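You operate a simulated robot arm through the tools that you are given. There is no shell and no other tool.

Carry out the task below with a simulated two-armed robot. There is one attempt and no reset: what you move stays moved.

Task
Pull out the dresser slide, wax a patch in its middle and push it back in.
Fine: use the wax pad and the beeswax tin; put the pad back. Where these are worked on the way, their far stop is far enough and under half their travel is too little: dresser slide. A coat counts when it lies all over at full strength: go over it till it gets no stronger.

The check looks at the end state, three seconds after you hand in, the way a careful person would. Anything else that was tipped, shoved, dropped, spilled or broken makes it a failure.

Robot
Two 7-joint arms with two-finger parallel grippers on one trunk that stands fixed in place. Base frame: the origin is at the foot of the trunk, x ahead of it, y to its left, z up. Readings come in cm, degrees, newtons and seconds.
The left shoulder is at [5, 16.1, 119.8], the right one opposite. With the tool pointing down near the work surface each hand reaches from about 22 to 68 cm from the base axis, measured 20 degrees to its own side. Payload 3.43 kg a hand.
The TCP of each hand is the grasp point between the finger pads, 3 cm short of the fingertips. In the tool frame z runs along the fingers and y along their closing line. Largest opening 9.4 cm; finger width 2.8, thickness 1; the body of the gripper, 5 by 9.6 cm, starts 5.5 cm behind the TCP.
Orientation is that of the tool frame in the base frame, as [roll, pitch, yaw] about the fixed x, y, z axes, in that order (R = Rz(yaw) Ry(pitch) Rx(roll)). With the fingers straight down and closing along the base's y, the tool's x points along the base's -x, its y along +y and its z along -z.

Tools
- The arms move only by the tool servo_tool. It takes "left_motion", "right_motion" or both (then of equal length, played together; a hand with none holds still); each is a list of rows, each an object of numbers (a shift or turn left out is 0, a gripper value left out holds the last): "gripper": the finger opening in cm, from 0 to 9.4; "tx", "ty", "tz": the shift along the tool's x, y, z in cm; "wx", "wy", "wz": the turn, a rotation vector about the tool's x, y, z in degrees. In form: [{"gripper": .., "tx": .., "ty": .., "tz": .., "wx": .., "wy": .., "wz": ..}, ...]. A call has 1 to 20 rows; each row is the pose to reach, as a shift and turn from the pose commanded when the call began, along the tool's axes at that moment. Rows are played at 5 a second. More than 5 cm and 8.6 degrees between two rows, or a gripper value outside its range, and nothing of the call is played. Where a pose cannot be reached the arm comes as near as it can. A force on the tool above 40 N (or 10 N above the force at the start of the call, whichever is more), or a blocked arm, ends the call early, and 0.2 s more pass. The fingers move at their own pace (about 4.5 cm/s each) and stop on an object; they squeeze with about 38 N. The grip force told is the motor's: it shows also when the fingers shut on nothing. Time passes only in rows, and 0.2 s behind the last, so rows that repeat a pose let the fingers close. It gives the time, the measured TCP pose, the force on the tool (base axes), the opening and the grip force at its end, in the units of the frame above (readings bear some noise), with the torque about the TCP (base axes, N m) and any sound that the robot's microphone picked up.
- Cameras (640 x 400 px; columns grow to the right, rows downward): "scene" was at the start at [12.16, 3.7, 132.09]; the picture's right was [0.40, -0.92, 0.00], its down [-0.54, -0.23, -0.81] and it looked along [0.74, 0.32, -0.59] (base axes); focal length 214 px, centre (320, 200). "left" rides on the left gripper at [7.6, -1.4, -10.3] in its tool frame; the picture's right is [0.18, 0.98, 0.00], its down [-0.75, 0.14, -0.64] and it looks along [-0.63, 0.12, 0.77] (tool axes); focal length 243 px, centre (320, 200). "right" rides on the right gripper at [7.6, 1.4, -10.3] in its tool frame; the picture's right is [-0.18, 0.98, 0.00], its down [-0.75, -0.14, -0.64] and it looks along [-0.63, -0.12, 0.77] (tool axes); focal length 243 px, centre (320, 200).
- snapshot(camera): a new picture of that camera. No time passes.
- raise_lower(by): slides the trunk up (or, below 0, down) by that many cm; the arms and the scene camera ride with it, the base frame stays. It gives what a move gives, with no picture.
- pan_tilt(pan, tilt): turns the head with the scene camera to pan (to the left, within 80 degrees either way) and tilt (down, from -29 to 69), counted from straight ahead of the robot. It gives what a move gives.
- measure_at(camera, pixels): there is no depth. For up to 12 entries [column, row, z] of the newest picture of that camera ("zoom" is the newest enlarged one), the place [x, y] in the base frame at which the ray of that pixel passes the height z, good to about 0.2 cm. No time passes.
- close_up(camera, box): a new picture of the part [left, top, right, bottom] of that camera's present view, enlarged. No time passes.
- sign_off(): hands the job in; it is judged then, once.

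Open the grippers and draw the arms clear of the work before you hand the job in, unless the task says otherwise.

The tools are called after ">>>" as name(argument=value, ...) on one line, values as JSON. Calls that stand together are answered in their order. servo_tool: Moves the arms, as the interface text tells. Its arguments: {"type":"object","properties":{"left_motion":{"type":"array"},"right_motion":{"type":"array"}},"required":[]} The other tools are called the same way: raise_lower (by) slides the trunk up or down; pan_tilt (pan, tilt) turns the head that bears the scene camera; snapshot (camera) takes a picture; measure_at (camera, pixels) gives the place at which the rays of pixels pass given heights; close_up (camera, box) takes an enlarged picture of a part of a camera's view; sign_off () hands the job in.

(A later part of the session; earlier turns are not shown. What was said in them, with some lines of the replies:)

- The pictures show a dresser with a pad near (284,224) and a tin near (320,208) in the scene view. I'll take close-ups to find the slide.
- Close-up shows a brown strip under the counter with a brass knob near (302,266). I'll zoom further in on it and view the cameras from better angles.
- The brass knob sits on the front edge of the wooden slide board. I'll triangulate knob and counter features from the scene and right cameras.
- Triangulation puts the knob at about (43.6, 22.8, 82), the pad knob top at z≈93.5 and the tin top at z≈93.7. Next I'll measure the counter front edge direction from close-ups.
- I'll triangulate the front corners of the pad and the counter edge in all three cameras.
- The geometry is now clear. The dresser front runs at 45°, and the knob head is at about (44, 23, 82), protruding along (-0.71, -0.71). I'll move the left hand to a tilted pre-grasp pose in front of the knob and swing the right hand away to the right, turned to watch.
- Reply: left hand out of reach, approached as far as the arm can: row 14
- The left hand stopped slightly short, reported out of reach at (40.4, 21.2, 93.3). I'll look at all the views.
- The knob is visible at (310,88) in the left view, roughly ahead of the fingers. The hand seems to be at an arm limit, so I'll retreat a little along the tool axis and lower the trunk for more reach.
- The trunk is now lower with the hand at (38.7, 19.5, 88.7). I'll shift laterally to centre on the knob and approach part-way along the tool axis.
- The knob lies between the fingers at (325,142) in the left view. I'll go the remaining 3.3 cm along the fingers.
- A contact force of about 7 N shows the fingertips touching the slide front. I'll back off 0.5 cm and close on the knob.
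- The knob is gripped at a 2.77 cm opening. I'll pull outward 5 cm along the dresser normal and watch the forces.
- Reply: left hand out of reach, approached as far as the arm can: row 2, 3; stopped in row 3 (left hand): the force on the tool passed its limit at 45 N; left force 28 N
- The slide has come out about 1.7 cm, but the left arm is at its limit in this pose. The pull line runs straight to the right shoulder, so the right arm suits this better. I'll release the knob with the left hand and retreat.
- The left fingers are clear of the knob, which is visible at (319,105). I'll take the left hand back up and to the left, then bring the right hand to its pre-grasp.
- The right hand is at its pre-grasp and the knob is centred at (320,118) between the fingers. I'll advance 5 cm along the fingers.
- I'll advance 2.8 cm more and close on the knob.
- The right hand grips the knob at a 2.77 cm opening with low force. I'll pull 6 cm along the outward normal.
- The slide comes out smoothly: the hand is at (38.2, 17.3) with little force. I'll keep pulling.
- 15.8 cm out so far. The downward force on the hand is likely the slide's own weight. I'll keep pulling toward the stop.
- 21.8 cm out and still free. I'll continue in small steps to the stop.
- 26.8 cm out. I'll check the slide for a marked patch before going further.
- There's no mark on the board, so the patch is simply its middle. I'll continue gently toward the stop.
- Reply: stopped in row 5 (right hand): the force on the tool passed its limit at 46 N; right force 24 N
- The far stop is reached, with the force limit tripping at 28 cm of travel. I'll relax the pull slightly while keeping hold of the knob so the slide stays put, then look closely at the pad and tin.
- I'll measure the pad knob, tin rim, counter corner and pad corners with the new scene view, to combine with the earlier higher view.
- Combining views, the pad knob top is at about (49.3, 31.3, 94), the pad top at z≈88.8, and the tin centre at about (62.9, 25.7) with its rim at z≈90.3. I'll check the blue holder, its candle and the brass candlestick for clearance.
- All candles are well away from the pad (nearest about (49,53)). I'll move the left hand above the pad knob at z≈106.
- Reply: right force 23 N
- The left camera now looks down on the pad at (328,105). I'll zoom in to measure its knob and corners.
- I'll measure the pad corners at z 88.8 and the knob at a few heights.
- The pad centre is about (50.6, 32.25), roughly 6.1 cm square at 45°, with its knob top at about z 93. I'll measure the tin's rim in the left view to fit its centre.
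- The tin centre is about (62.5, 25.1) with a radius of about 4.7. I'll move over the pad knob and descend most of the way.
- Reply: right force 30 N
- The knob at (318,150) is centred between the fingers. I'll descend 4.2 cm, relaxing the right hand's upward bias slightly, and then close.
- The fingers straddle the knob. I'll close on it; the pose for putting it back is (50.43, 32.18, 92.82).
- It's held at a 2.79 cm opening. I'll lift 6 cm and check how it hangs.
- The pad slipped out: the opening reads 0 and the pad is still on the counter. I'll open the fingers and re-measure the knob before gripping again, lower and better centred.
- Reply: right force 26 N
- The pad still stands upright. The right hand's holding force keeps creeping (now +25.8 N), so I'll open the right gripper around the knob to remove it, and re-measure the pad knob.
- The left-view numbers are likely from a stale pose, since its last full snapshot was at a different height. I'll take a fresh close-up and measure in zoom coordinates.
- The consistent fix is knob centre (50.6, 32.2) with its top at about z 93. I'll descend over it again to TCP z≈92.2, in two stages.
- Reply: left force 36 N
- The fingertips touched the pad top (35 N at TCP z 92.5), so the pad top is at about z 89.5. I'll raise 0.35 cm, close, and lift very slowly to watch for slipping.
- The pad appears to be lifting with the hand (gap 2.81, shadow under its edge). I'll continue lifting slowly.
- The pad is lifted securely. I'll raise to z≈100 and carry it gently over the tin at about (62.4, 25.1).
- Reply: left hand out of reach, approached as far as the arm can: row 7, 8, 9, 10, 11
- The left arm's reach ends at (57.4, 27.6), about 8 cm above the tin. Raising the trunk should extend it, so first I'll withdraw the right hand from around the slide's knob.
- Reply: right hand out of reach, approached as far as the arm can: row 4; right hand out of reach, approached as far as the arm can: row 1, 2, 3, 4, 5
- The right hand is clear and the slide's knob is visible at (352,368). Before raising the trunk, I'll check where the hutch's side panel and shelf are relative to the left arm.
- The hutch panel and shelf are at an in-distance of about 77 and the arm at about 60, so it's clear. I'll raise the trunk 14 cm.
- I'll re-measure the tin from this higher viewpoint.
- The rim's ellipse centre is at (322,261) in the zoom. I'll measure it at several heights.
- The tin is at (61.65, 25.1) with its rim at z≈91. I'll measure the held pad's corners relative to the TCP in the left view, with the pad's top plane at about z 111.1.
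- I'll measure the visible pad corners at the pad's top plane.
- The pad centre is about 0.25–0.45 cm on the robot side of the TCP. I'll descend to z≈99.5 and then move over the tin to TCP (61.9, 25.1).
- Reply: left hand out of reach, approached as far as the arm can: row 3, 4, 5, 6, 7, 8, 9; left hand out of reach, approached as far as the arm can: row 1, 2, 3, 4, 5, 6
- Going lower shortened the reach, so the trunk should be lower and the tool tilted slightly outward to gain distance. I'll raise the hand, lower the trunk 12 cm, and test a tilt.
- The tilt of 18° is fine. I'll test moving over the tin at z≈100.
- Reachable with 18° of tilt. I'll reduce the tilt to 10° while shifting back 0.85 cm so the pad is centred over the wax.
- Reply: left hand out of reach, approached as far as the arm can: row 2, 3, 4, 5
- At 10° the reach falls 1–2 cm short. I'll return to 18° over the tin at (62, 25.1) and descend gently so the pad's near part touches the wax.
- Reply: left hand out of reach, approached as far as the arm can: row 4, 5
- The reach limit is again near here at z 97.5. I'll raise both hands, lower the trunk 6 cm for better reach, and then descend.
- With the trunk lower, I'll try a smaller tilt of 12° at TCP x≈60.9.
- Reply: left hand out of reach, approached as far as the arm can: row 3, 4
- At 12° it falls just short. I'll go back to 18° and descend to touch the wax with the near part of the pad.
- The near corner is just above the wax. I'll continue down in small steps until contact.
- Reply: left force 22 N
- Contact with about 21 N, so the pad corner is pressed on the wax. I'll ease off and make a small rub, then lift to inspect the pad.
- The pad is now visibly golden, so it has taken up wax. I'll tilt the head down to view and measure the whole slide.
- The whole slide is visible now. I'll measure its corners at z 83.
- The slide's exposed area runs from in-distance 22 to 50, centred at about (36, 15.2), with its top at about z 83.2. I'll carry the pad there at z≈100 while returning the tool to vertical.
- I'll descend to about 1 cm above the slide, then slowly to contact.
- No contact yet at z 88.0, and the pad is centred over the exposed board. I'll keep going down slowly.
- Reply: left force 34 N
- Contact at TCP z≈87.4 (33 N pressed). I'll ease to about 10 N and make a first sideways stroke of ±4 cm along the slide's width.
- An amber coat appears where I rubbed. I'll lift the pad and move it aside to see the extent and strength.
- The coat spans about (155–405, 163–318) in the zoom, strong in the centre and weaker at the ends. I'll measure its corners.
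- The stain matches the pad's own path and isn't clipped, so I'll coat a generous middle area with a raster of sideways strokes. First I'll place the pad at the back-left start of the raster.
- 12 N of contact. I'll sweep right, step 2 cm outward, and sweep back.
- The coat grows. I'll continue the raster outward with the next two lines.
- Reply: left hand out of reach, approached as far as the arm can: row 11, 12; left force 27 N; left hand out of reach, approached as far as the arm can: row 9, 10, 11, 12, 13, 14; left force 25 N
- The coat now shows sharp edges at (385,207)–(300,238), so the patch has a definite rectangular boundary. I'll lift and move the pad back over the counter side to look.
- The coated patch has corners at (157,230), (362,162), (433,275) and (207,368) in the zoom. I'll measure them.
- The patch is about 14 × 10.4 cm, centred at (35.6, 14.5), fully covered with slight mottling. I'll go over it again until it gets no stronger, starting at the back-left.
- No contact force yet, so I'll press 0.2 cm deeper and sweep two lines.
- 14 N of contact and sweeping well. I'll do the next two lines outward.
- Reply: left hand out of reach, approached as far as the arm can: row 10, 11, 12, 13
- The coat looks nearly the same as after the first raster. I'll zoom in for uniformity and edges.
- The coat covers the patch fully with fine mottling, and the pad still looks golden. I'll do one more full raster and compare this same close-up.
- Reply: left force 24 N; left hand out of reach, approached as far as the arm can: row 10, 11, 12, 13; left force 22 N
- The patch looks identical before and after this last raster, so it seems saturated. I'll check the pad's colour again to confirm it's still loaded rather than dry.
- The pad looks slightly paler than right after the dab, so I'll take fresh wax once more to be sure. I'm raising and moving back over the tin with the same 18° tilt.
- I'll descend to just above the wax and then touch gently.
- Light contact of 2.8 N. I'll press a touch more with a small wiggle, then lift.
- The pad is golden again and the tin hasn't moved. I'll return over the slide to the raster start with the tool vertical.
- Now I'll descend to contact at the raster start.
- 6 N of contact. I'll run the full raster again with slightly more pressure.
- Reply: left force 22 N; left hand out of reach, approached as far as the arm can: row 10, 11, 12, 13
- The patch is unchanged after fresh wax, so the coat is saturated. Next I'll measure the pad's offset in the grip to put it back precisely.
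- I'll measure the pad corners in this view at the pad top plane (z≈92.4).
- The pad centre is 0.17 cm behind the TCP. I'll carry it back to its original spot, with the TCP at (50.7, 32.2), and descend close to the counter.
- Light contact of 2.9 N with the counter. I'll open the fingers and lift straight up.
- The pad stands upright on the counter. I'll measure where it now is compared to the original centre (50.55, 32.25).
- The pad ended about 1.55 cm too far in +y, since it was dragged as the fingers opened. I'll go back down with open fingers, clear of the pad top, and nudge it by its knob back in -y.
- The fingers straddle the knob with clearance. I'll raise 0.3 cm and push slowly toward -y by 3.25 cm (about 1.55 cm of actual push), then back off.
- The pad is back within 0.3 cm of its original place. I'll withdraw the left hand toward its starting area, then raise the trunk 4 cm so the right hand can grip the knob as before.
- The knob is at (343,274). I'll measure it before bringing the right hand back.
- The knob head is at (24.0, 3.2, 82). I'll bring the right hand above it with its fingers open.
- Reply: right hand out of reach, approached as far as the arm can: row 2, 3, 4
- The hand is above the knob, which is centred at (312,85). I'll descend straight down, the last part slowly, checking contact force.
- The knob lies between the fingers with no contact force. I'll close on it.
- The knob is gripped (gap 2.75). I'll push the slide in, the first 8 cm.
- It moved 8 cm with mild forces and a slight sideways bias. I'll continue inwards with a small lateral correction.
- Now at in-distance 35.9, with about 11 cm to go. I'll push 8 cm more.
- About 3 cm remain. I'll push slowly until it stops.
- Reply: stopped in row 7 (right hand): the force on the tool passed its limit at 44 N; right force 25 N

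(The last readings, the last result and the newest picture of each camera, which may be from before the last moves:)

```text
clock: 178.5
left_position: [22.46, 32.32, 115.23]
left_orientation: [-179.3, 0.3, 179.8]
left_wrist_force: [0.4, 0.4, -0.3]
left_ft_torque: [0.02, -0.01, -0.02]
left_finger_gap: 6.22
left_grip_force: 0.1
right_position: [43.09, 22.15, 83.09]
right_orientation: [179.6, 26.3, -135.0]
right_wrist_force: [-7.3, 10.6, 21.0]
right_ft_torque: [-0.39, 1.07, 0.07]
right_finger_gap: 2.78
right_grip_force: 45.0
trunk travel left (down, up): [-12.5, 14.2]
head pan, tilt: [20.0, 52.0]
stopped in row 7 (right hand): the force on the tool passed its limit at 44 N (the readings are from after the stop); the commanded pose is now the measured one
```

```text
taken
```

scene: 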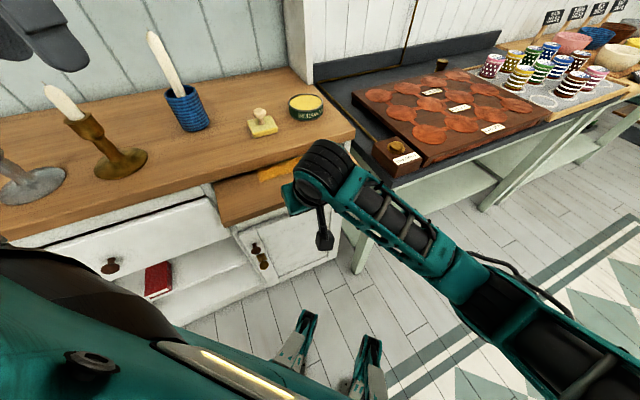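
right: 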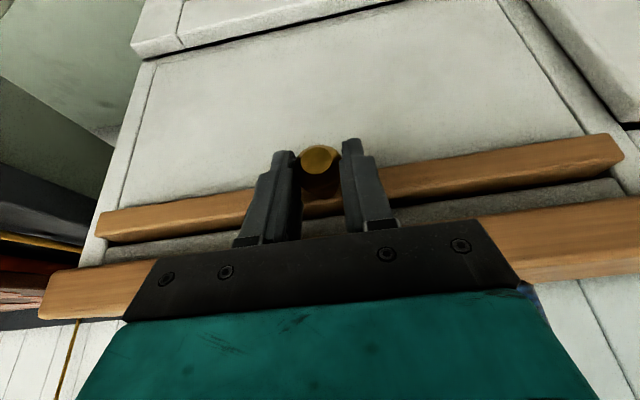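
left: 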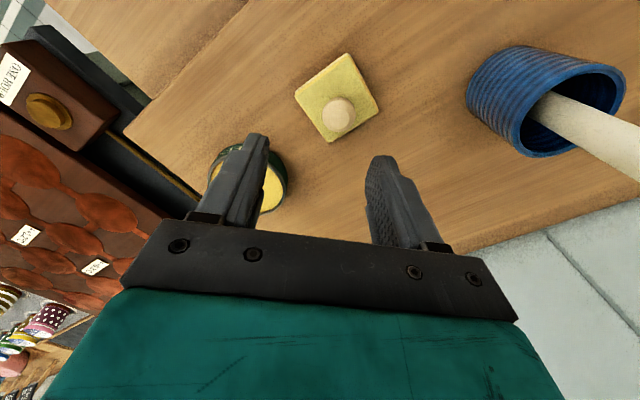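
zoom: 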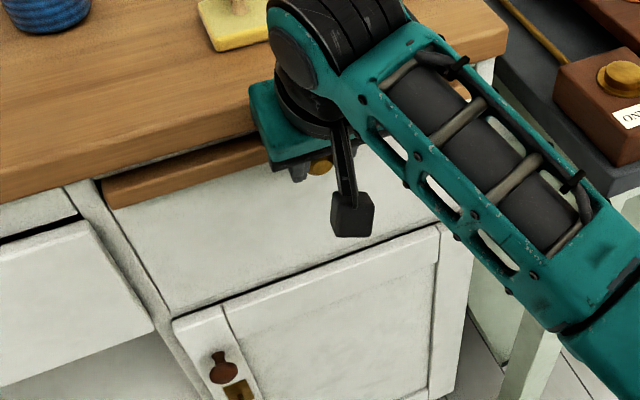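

The force limit stopped it at in-distance 46.1, about 0.9 cm short of the closed position. Part of the force is vertical, so I'll relax upward slightly and nudge in again.

>>> servo_tool(right_motion=[{"tx": -0.06, "tz": -0.14}, {"tx": -0.06, "tz": -0.14}, {"tx": -0.06, "tz": -0.14}])

>>> close_up(camera="right", box=[80, 100, 640, 330])

```text
clock: 179.3
left_position: [22.53, 32.5, 115.24]
left_orientation: [-179.4, 0.5, 179.9]
left_wrist_force: [-0.2, 0.6, -0.3]
left_ft_torque: [0.0, 0.01, 0.02]
left_finger_gap: 6.18
left_grip_force: 0.0
right_position: [43.15, 22.07, 83.09]
right_orientation: [179.8, 26.1, -135.1]
right_wrist_force: [-17.6, 23.7, 9.5]
right_ft_torque: [1.04, -0.59, 0.04]
right_finger_gap: 2.76
right_grip_force: 45.1
trunk travel left (down, up): [-12.5, 14.2]
head pan, tilt: [20.0, 52.0]
```

```text
1.14 times, centred on (360, 215) of right
```

zoom: 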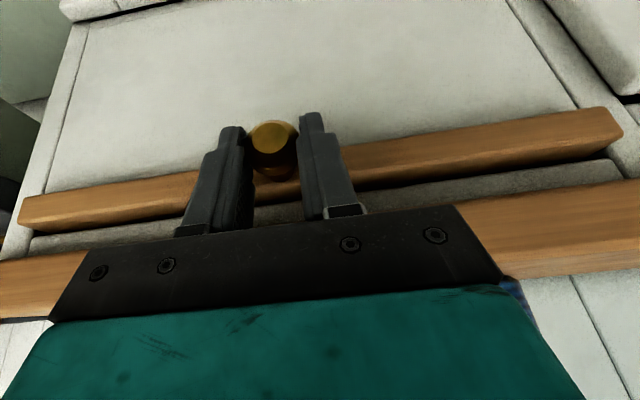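

There's a 29 N sideways bias, so I'll shift along +y_t to relax it.

>>> servo_tool(right_motion=[{"ty": 0.15}, {"ty": 0.28}, {"ty": 0.28}])

```text
clock: 179.8
left_position: [22.44, 32.48, 115.09]
left_orientation: [-179.3, 0.2, 179.9]
left_wrist_force: [0.2, 0.3, 0.1]
left_ft_torque: [0.04, 0.01, -0.01]
left_finger_gap: 6.21
left_grip_force: 0.1
right_position: [43.06, 22.06, 82.97]
right_orientation: [179.0, 26.3, -135.3]
right_wrist_force: [-15.4, 16.2, 7.4]
right_ft_torque: [0.15, 1.05, 0.14]
right_finger_gap: 2.78
right_grip_force: 45.0
trunk travel left (down, up): [-12.5, 14.2]
head pan, tilt: [20.0, 52.0]
stopped in row 2 (right hand): the force on the tool passed its limit at 43 N (the readings are from after the stop); the commanded pose is now the measured one
```

Holding the knob builds up constraint forces. I'll simply release it and push the last bit from in front of the knob.

>>> servo_tool(right_motion=[{"gripper": 4}, {"gripper": 5.5}, {"gripper": 5.5}])

>>> snapshot(camera="right")

>>> close_up(camera="scene", box=[200, 120, 380, 260])

```text
clock: 180.6
left_position: [22.71, 32.37, 115.24]
left_orientation: [-179.4, 0.1, 180.0]
left_wrist_force: [0.1, -0.7, 0.4]
left_ft_torque: [0.01, 0.03, 0.02]
left_finger_gap: 6.18
left_grip_force: 0.1
right_position: [43.3, 21.68, 82.88]
right_orientation: [179.6, 25.9, -135.4]
right_wrist_force: [0.2, 0.4, -0.1]
right_ft_torque: [-0.03, -0.03, 0.01]
right_finger_gap: 5.5
right_grip_force: 0.1
trunk travel left (down, up): [-12.5, 14.2]
head pan, tilt: [20.0, 52.0]
```

```text
taken
```

right: 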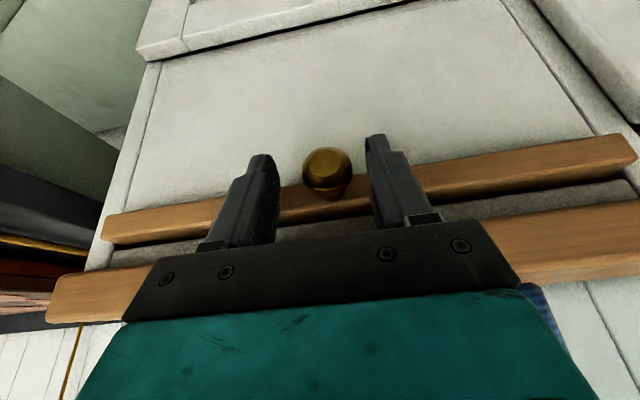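

```text
2.86 times, centred on (290, 190) of scene
```

zoom: 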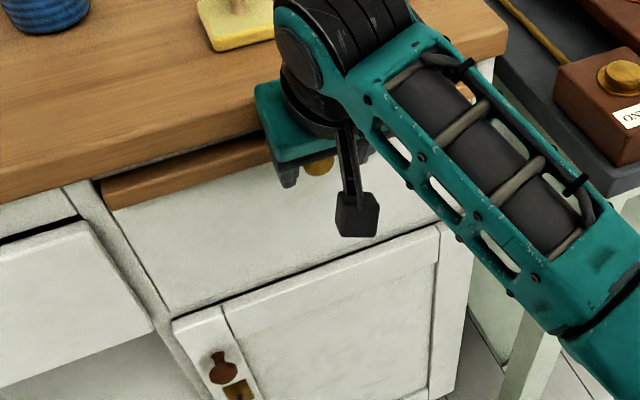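

The hand settled free of contact. I'll measure how far the slide still protrudes, using its visible left end.

>>> close_up(camera="scene", box=[205, 150, 285, 200])

```text
8.00 times, centred on (245, 175) of scene
```

zoom: 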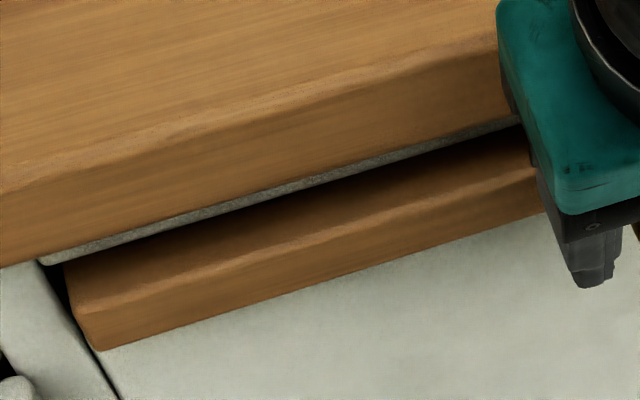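

>>> measure_at(camera="zoom", pixels=[[78, 308, 82.8], [100, 350, 80.8], [530, 180, 82.8], [545, 215, 80.8], [40, 265, 84], [65, 265, 82.8]])

```text
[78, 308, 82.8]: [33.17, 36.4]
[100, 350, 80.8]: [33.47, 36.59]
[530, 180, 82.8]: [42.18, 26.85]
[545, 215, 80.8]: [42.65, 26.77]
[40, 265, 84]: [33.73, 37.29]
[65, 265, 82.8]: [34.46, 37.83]
```

The slide front is about 1.1 cm short of closed. I'll raise the open fingers 1 cm so both fingertips meet the slide's front edge on either side of the knob, and push in.

>>> servo_tool(right_motion=[{"tx": -0.43, "ty": 0.3, "tz": -0.9, "gripper": 5.5}, {"tx": -0.7, "ty": 0.5, "tz": -0.77}, {"tx": -0.97, "ty": 0.5, "tz": -0.64}, {"tx": -1.24, "ty": 0.5, "tz": -0.51}, {"tx": -1.42, "ty": 0.5, "tz": -0.42}])

>>> close_up(camera="right", box=[180, 100, 460, 260])

```text
clock: 181.8
left_position: [22.6, 32.35, 115.08]
left_orientation: [-179.5, 0.2, 180.0]
left_wrist_force: [0.0, -0.3, -0.1]
left_ft_torque: [0.01, 0.02, 0.0]
left_finger_gap: 6.19
left_grip_force: 0.1
right_position: [44.16, 22.35, 83.48]
right_orientation: [179.9, 25.6, -135.7]
right_wrist_force: [0.0, -1.2, -1.9]
right_ft_torque: [0.08, -0.06, 0.03]
right_finger_gap: 5.48
right_grip_force: 0.0
trunk travel left (down, up): [-12.5, 14.2]
head pan, tilt: [20.0, 52.0]
```

```text
2.29 times, centred on (320, 180) of right
```

zoom: 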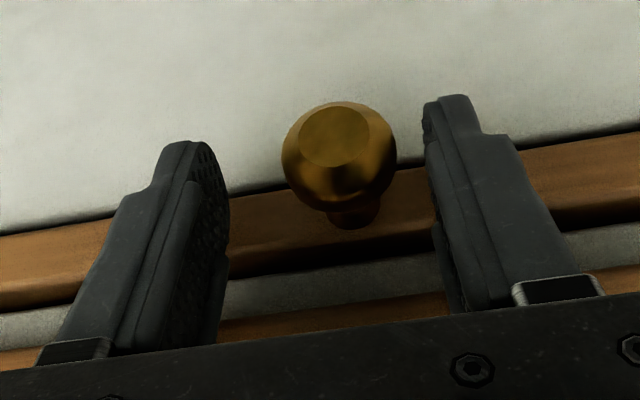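

The hand is at in-distance 47.0 with little force so far. I'll continue inward in small steps.

>>> servo_tool(right_motion=[{"tx": -0.18, "tz": 0.09}, {"tx": -0.36, "tz": 0.17}, {"tx": -0.54, "tz": 0.26}, {"tx": -0.72, "tz": 0.35}, {"tx": -0.9, "tz": 0.43}])

>>> close_up(camera="scene", box=[205, 150, 285, 200])

```text
clock: 182.5
left_position: [22.67, 32.38, 115.17]
left_orientation: [-179.5, 0.4, 179.9]
left_wrist_force: [0.8, 0.8, 0.3]
left_ft_torque: [0.0, -0.02, 0.01]
left_finger_gap: 6.21
left_grip_force: 0.0
right_position: [44.14, 22.48, 83.39]
right_orientation: [179.9, 24.6, -135.5]
right_wrist_force: [-10.3, -11.7, 4.7]
right_ft_torque: [-0.06, 0.23, 0.39]
right_finger_gap: 5.39
right_grip_force: 0.0
trunk travel left (down, up): [-12.5, 14.2]
head pan, tilt: [20.0, 52.0]
stopped in row 3 (right hand): the force on the tool passed its limit at 42 N (the readings are from after the stop); the commanded pose is now the measured one
```

```text
8.00 times, centred on (245, 175) of scene
```

zoom: 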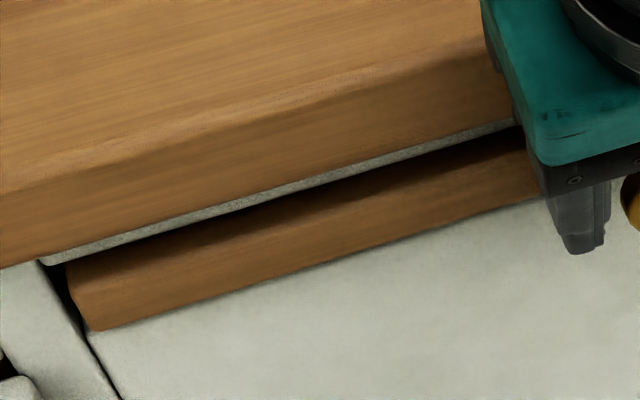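

The slide moved further in before the push stopped at 42 N. I'll measure its front again.

>>> measure_at(camera="zoom", pixels=[[72, 290, 82.8], [93, 330, 80.8], [530, 158, 82.8], [540, 197, 80.8]])

>>> close_up(camera="right", box=[180, 100, 460, 260])

```text
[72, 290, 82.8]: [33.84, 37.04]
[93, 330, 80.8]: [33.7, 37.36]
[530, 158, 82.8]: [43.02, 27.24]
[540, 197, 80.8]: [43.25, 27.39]
```

```text
2.29 times, centred on (320, 180) of right
```

zoom: 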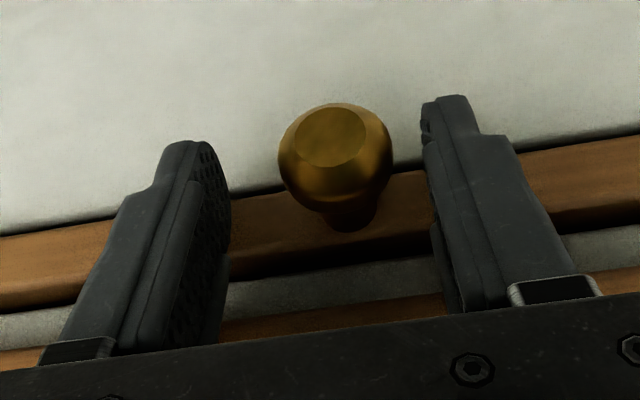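

The slide front is at the same in-distance (≈50.1) and fingertip contact position (TCP 47.1) as when it was closed at the start. I'll retreat the right hand along the finger axis and check.

>>> servo_tool(right_motion=[{"tx": 0.2, "tz": -0.1, "gripper": 6.5}, {"tx": 0.3, "tz": -1}, {"tx": 0.3, "tz": -3}, {"tx": 0.3, "tz": -5.5}, {"tx": 0.3, "tz": -8}, {"tx": 0.3, "tz": -10.5}, {"tx": 0.3, "tz": -13}])

>>> snapshot(camera="right")

```text
clock: 184.1
left_position: [22.64, 32.33, 115.08]
left_orientation: [-179.5, 0.1, 179.9]
left_wrist_force: [0.5, -0.4, -0.3]
left_ft_torque: [-0.03, 0.04, 0.0]
left_finger_gap: 6.22
left_grip_force: 0.0
right_position: [40.34, 18.42, 94.78]
right_orientation: [180.0, 24.4, -135.6]
right_wrist_force: [-0.7, 0.5, -0.1]
right_ft_torque: [-0.02, 0.0, -0.03]
right_finger_gap: 6.5
right_grip_force: 0.1
trunk travel left (down, up): [-12.5, 14.2]
head pan, tilt: [20.0, 52.0]
```

```text
taken
```

right: 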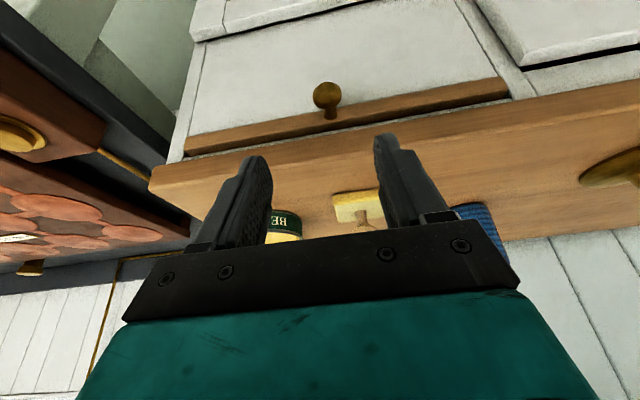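

The right view shows the slide closed. I'll withdraw the right hand to its parking spot.

>>> servo_tool(right_motion=[{"tx": 1.83, "ty": -1.18, "tz": -1.77, "wy": 2}, {"tx": 3.67, "ty": -2.37, "tz": -3.53, "wy": 4}, {"tx": 5.5, "ty": -3.55, "tz": -5.3, "wy": 6}, {"tx": 7.33, "ty": -4.73, "tz": -7.07, "wy": 8}, {"tx": 9.17, "ty": -5.92, "tz": -8.83, "wy": 10}, {"tx": 11.0, "ty": -7.1, "tz": -10.6, "wy": 12}, {"tx": 12.8, "ty": -8.28, "tz": -12.4, "wy": 14}, {"tx": 14.7, "ty": -9.47, "tz": -14.1, "wy": 16}, {"tx": 16.5, "ty": -10.65, "tz": -15.9, "wy": 18}, {"tx": 18.3, "ty": -11.8, "tz": -17.7, "wy": 20}, {"tx": 20.2, "ty": -13.0, "tz": -19.4, "wy": 22}, {"tx": 22.0, "ty": -14.2, "tz": -21.2, "wy": 24}])

>>> raise_lower(by=10)

>>> pan_tilt(pan=23.5, tilt=35.9)

>>> snapshot(camera="scene")

>>> close_up(camera="scene", box=[210, 210, 370, 310])

```text
clock: 186.7
left_position: [22.61, 32.27, 115.14]
left_orientation: [-179.5, 0.2, 179.9]
left_wrist_force: [-0.6, -1.0, 0.9]
left_ft_torque: [0.02, -0.04, -0.01]
left_finger_gap: 6.21
left_grip_force: 0.2
right_position: [29.51, -11.66, 105.13]
right_orientation: [179.9, 0.6, -135.4]
right_wrist_force: [0.2, 0.2, 0.2]
right_ft_torque: [0.0, 0.07, 0.03]
right_finger_gap: 6.52
right_grip_force: 0.1
trunk travel left (down, up): [-12.5, 14.2]
head pan, tilt: [20.0, 52.0]
```

```text
clock: 188.0
left_position: [22.82, 32.41, 125.09]
left_orientation: [-179.5, 0.2, 179.9]
left_wrist_force: [0.1, 0.8, -0.3]
left_ft_torque: [-0.02, -0.03, 0.01]
left_finger_gap: 6.19
left_grip_force: 0.0
right_position: [29.55, -11.75, 115.18]
right_orientation: [179.9, 0.7, -135.4]
right_wrist_force: [0.6, -0.2, -0.3]
right_ft_torque: [0.0, 0.0, -0.02]
right_finger_gap: 6.5
right_grip_force: 0.0
trunk travel left (down, up): [-22.5, 4.2]
head pan, tilt: [20.0, 52.0]
```

```text
clock: 188.8
left_position: [22.7, 32.41, 125.12]
left_orientation: [-179.4, 0.2, 179.9]
left_wrist_force: [-0.1, 0.3, 0.4]
left_ft_torque: [0.01, 0.02, 0.02]
left_finger_gap: 6.2
left_grip_force: 0.0
right_position: [29.57, -11.68, 115.1]
right_orientation: [179.9, 0.7, -135.4]
right_wrist_force: [0.8, 0.0, -0.8]
right_ft_torque: [-0.01, -0.03, -0.02]
right_finger_gap: 6.52
right_grip_force: 0.0
trunk travel left (down, up): [-22.5, 4.2]
head pan, tilt: [23.5, 35.9]
```

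```text
taken
```

scene: 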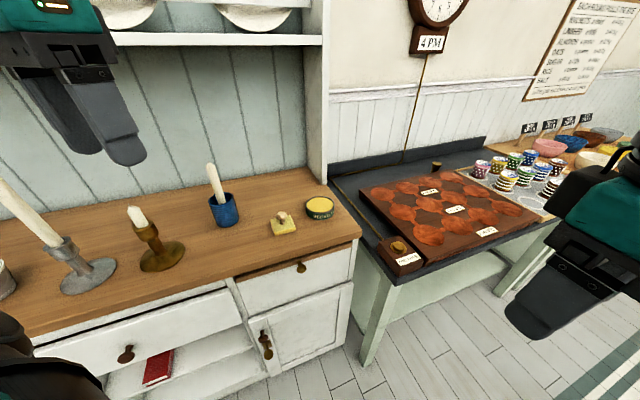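

```text
4.00 times, centred on (290, 260) of scene
```

zoom: 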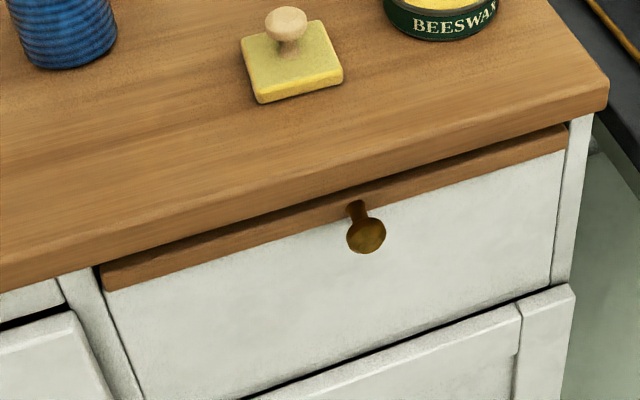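

This view has the same camera pose as at the start, and the knob (366,236), slide edge, pad and tin line up with the initial close-up. I'll do one finer comparison of the slide front.

>>> close_up(camera="scene", box=[264, 235, 344, 285])

>>> close_up(camera="scene", box=[0, 160, 256, 320])

```text
8.00 times, centred on (304, 260) of scene
```

zoom: 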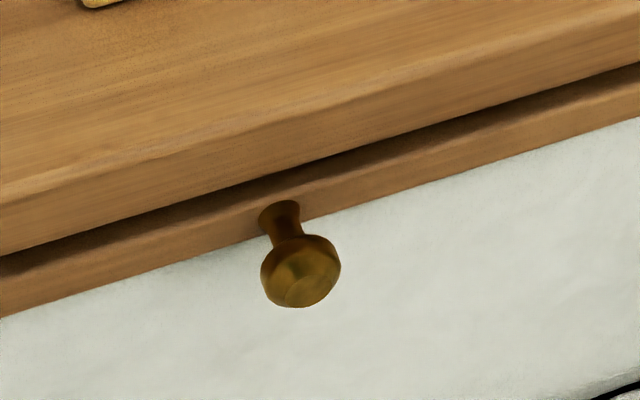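

```text
2.50 times, centred on (128, 240) of scene
```

zoom: 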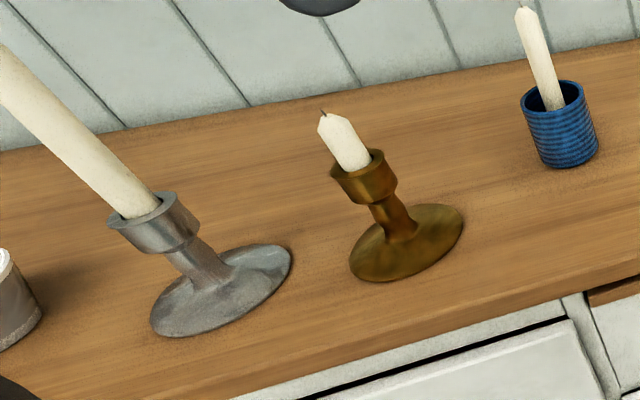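

The slide front and knob match the starting picture exactly, with the knob at (300,270) in the same crop. The candlesticks, tin and pad are undisturbed, both grippers are open, and the arms are clear, so I'm handing in the job.

>>> sign_off()

```text
The job is handed in.
```

I pulled the dresser slide out to its far stop, waxed a patch in the middle, put the pad back and pushed the slide in again. The job is handed in, but no verdict has come back yet.

- **Wax coat:** The patch is about 14 × 10 cm and covered all over. I went over it four times, with fresh wax before the last pass. The last two passes made no visible difference, so I judged it at full strength.
- **Slide:** With the camera back in its starting position, the slide front and knob match the opening picture.
- **Pad:** It slid about 1.5 cm when I let go of it, so I nudged it back. It now stands within about 0.3 cm of where it was.
- **Everything else:** The tin looks unmoved, and so do the candlesticks, the blue candle holder and the table beside the dresser. Both grippers are open and the arms are clear of the work.
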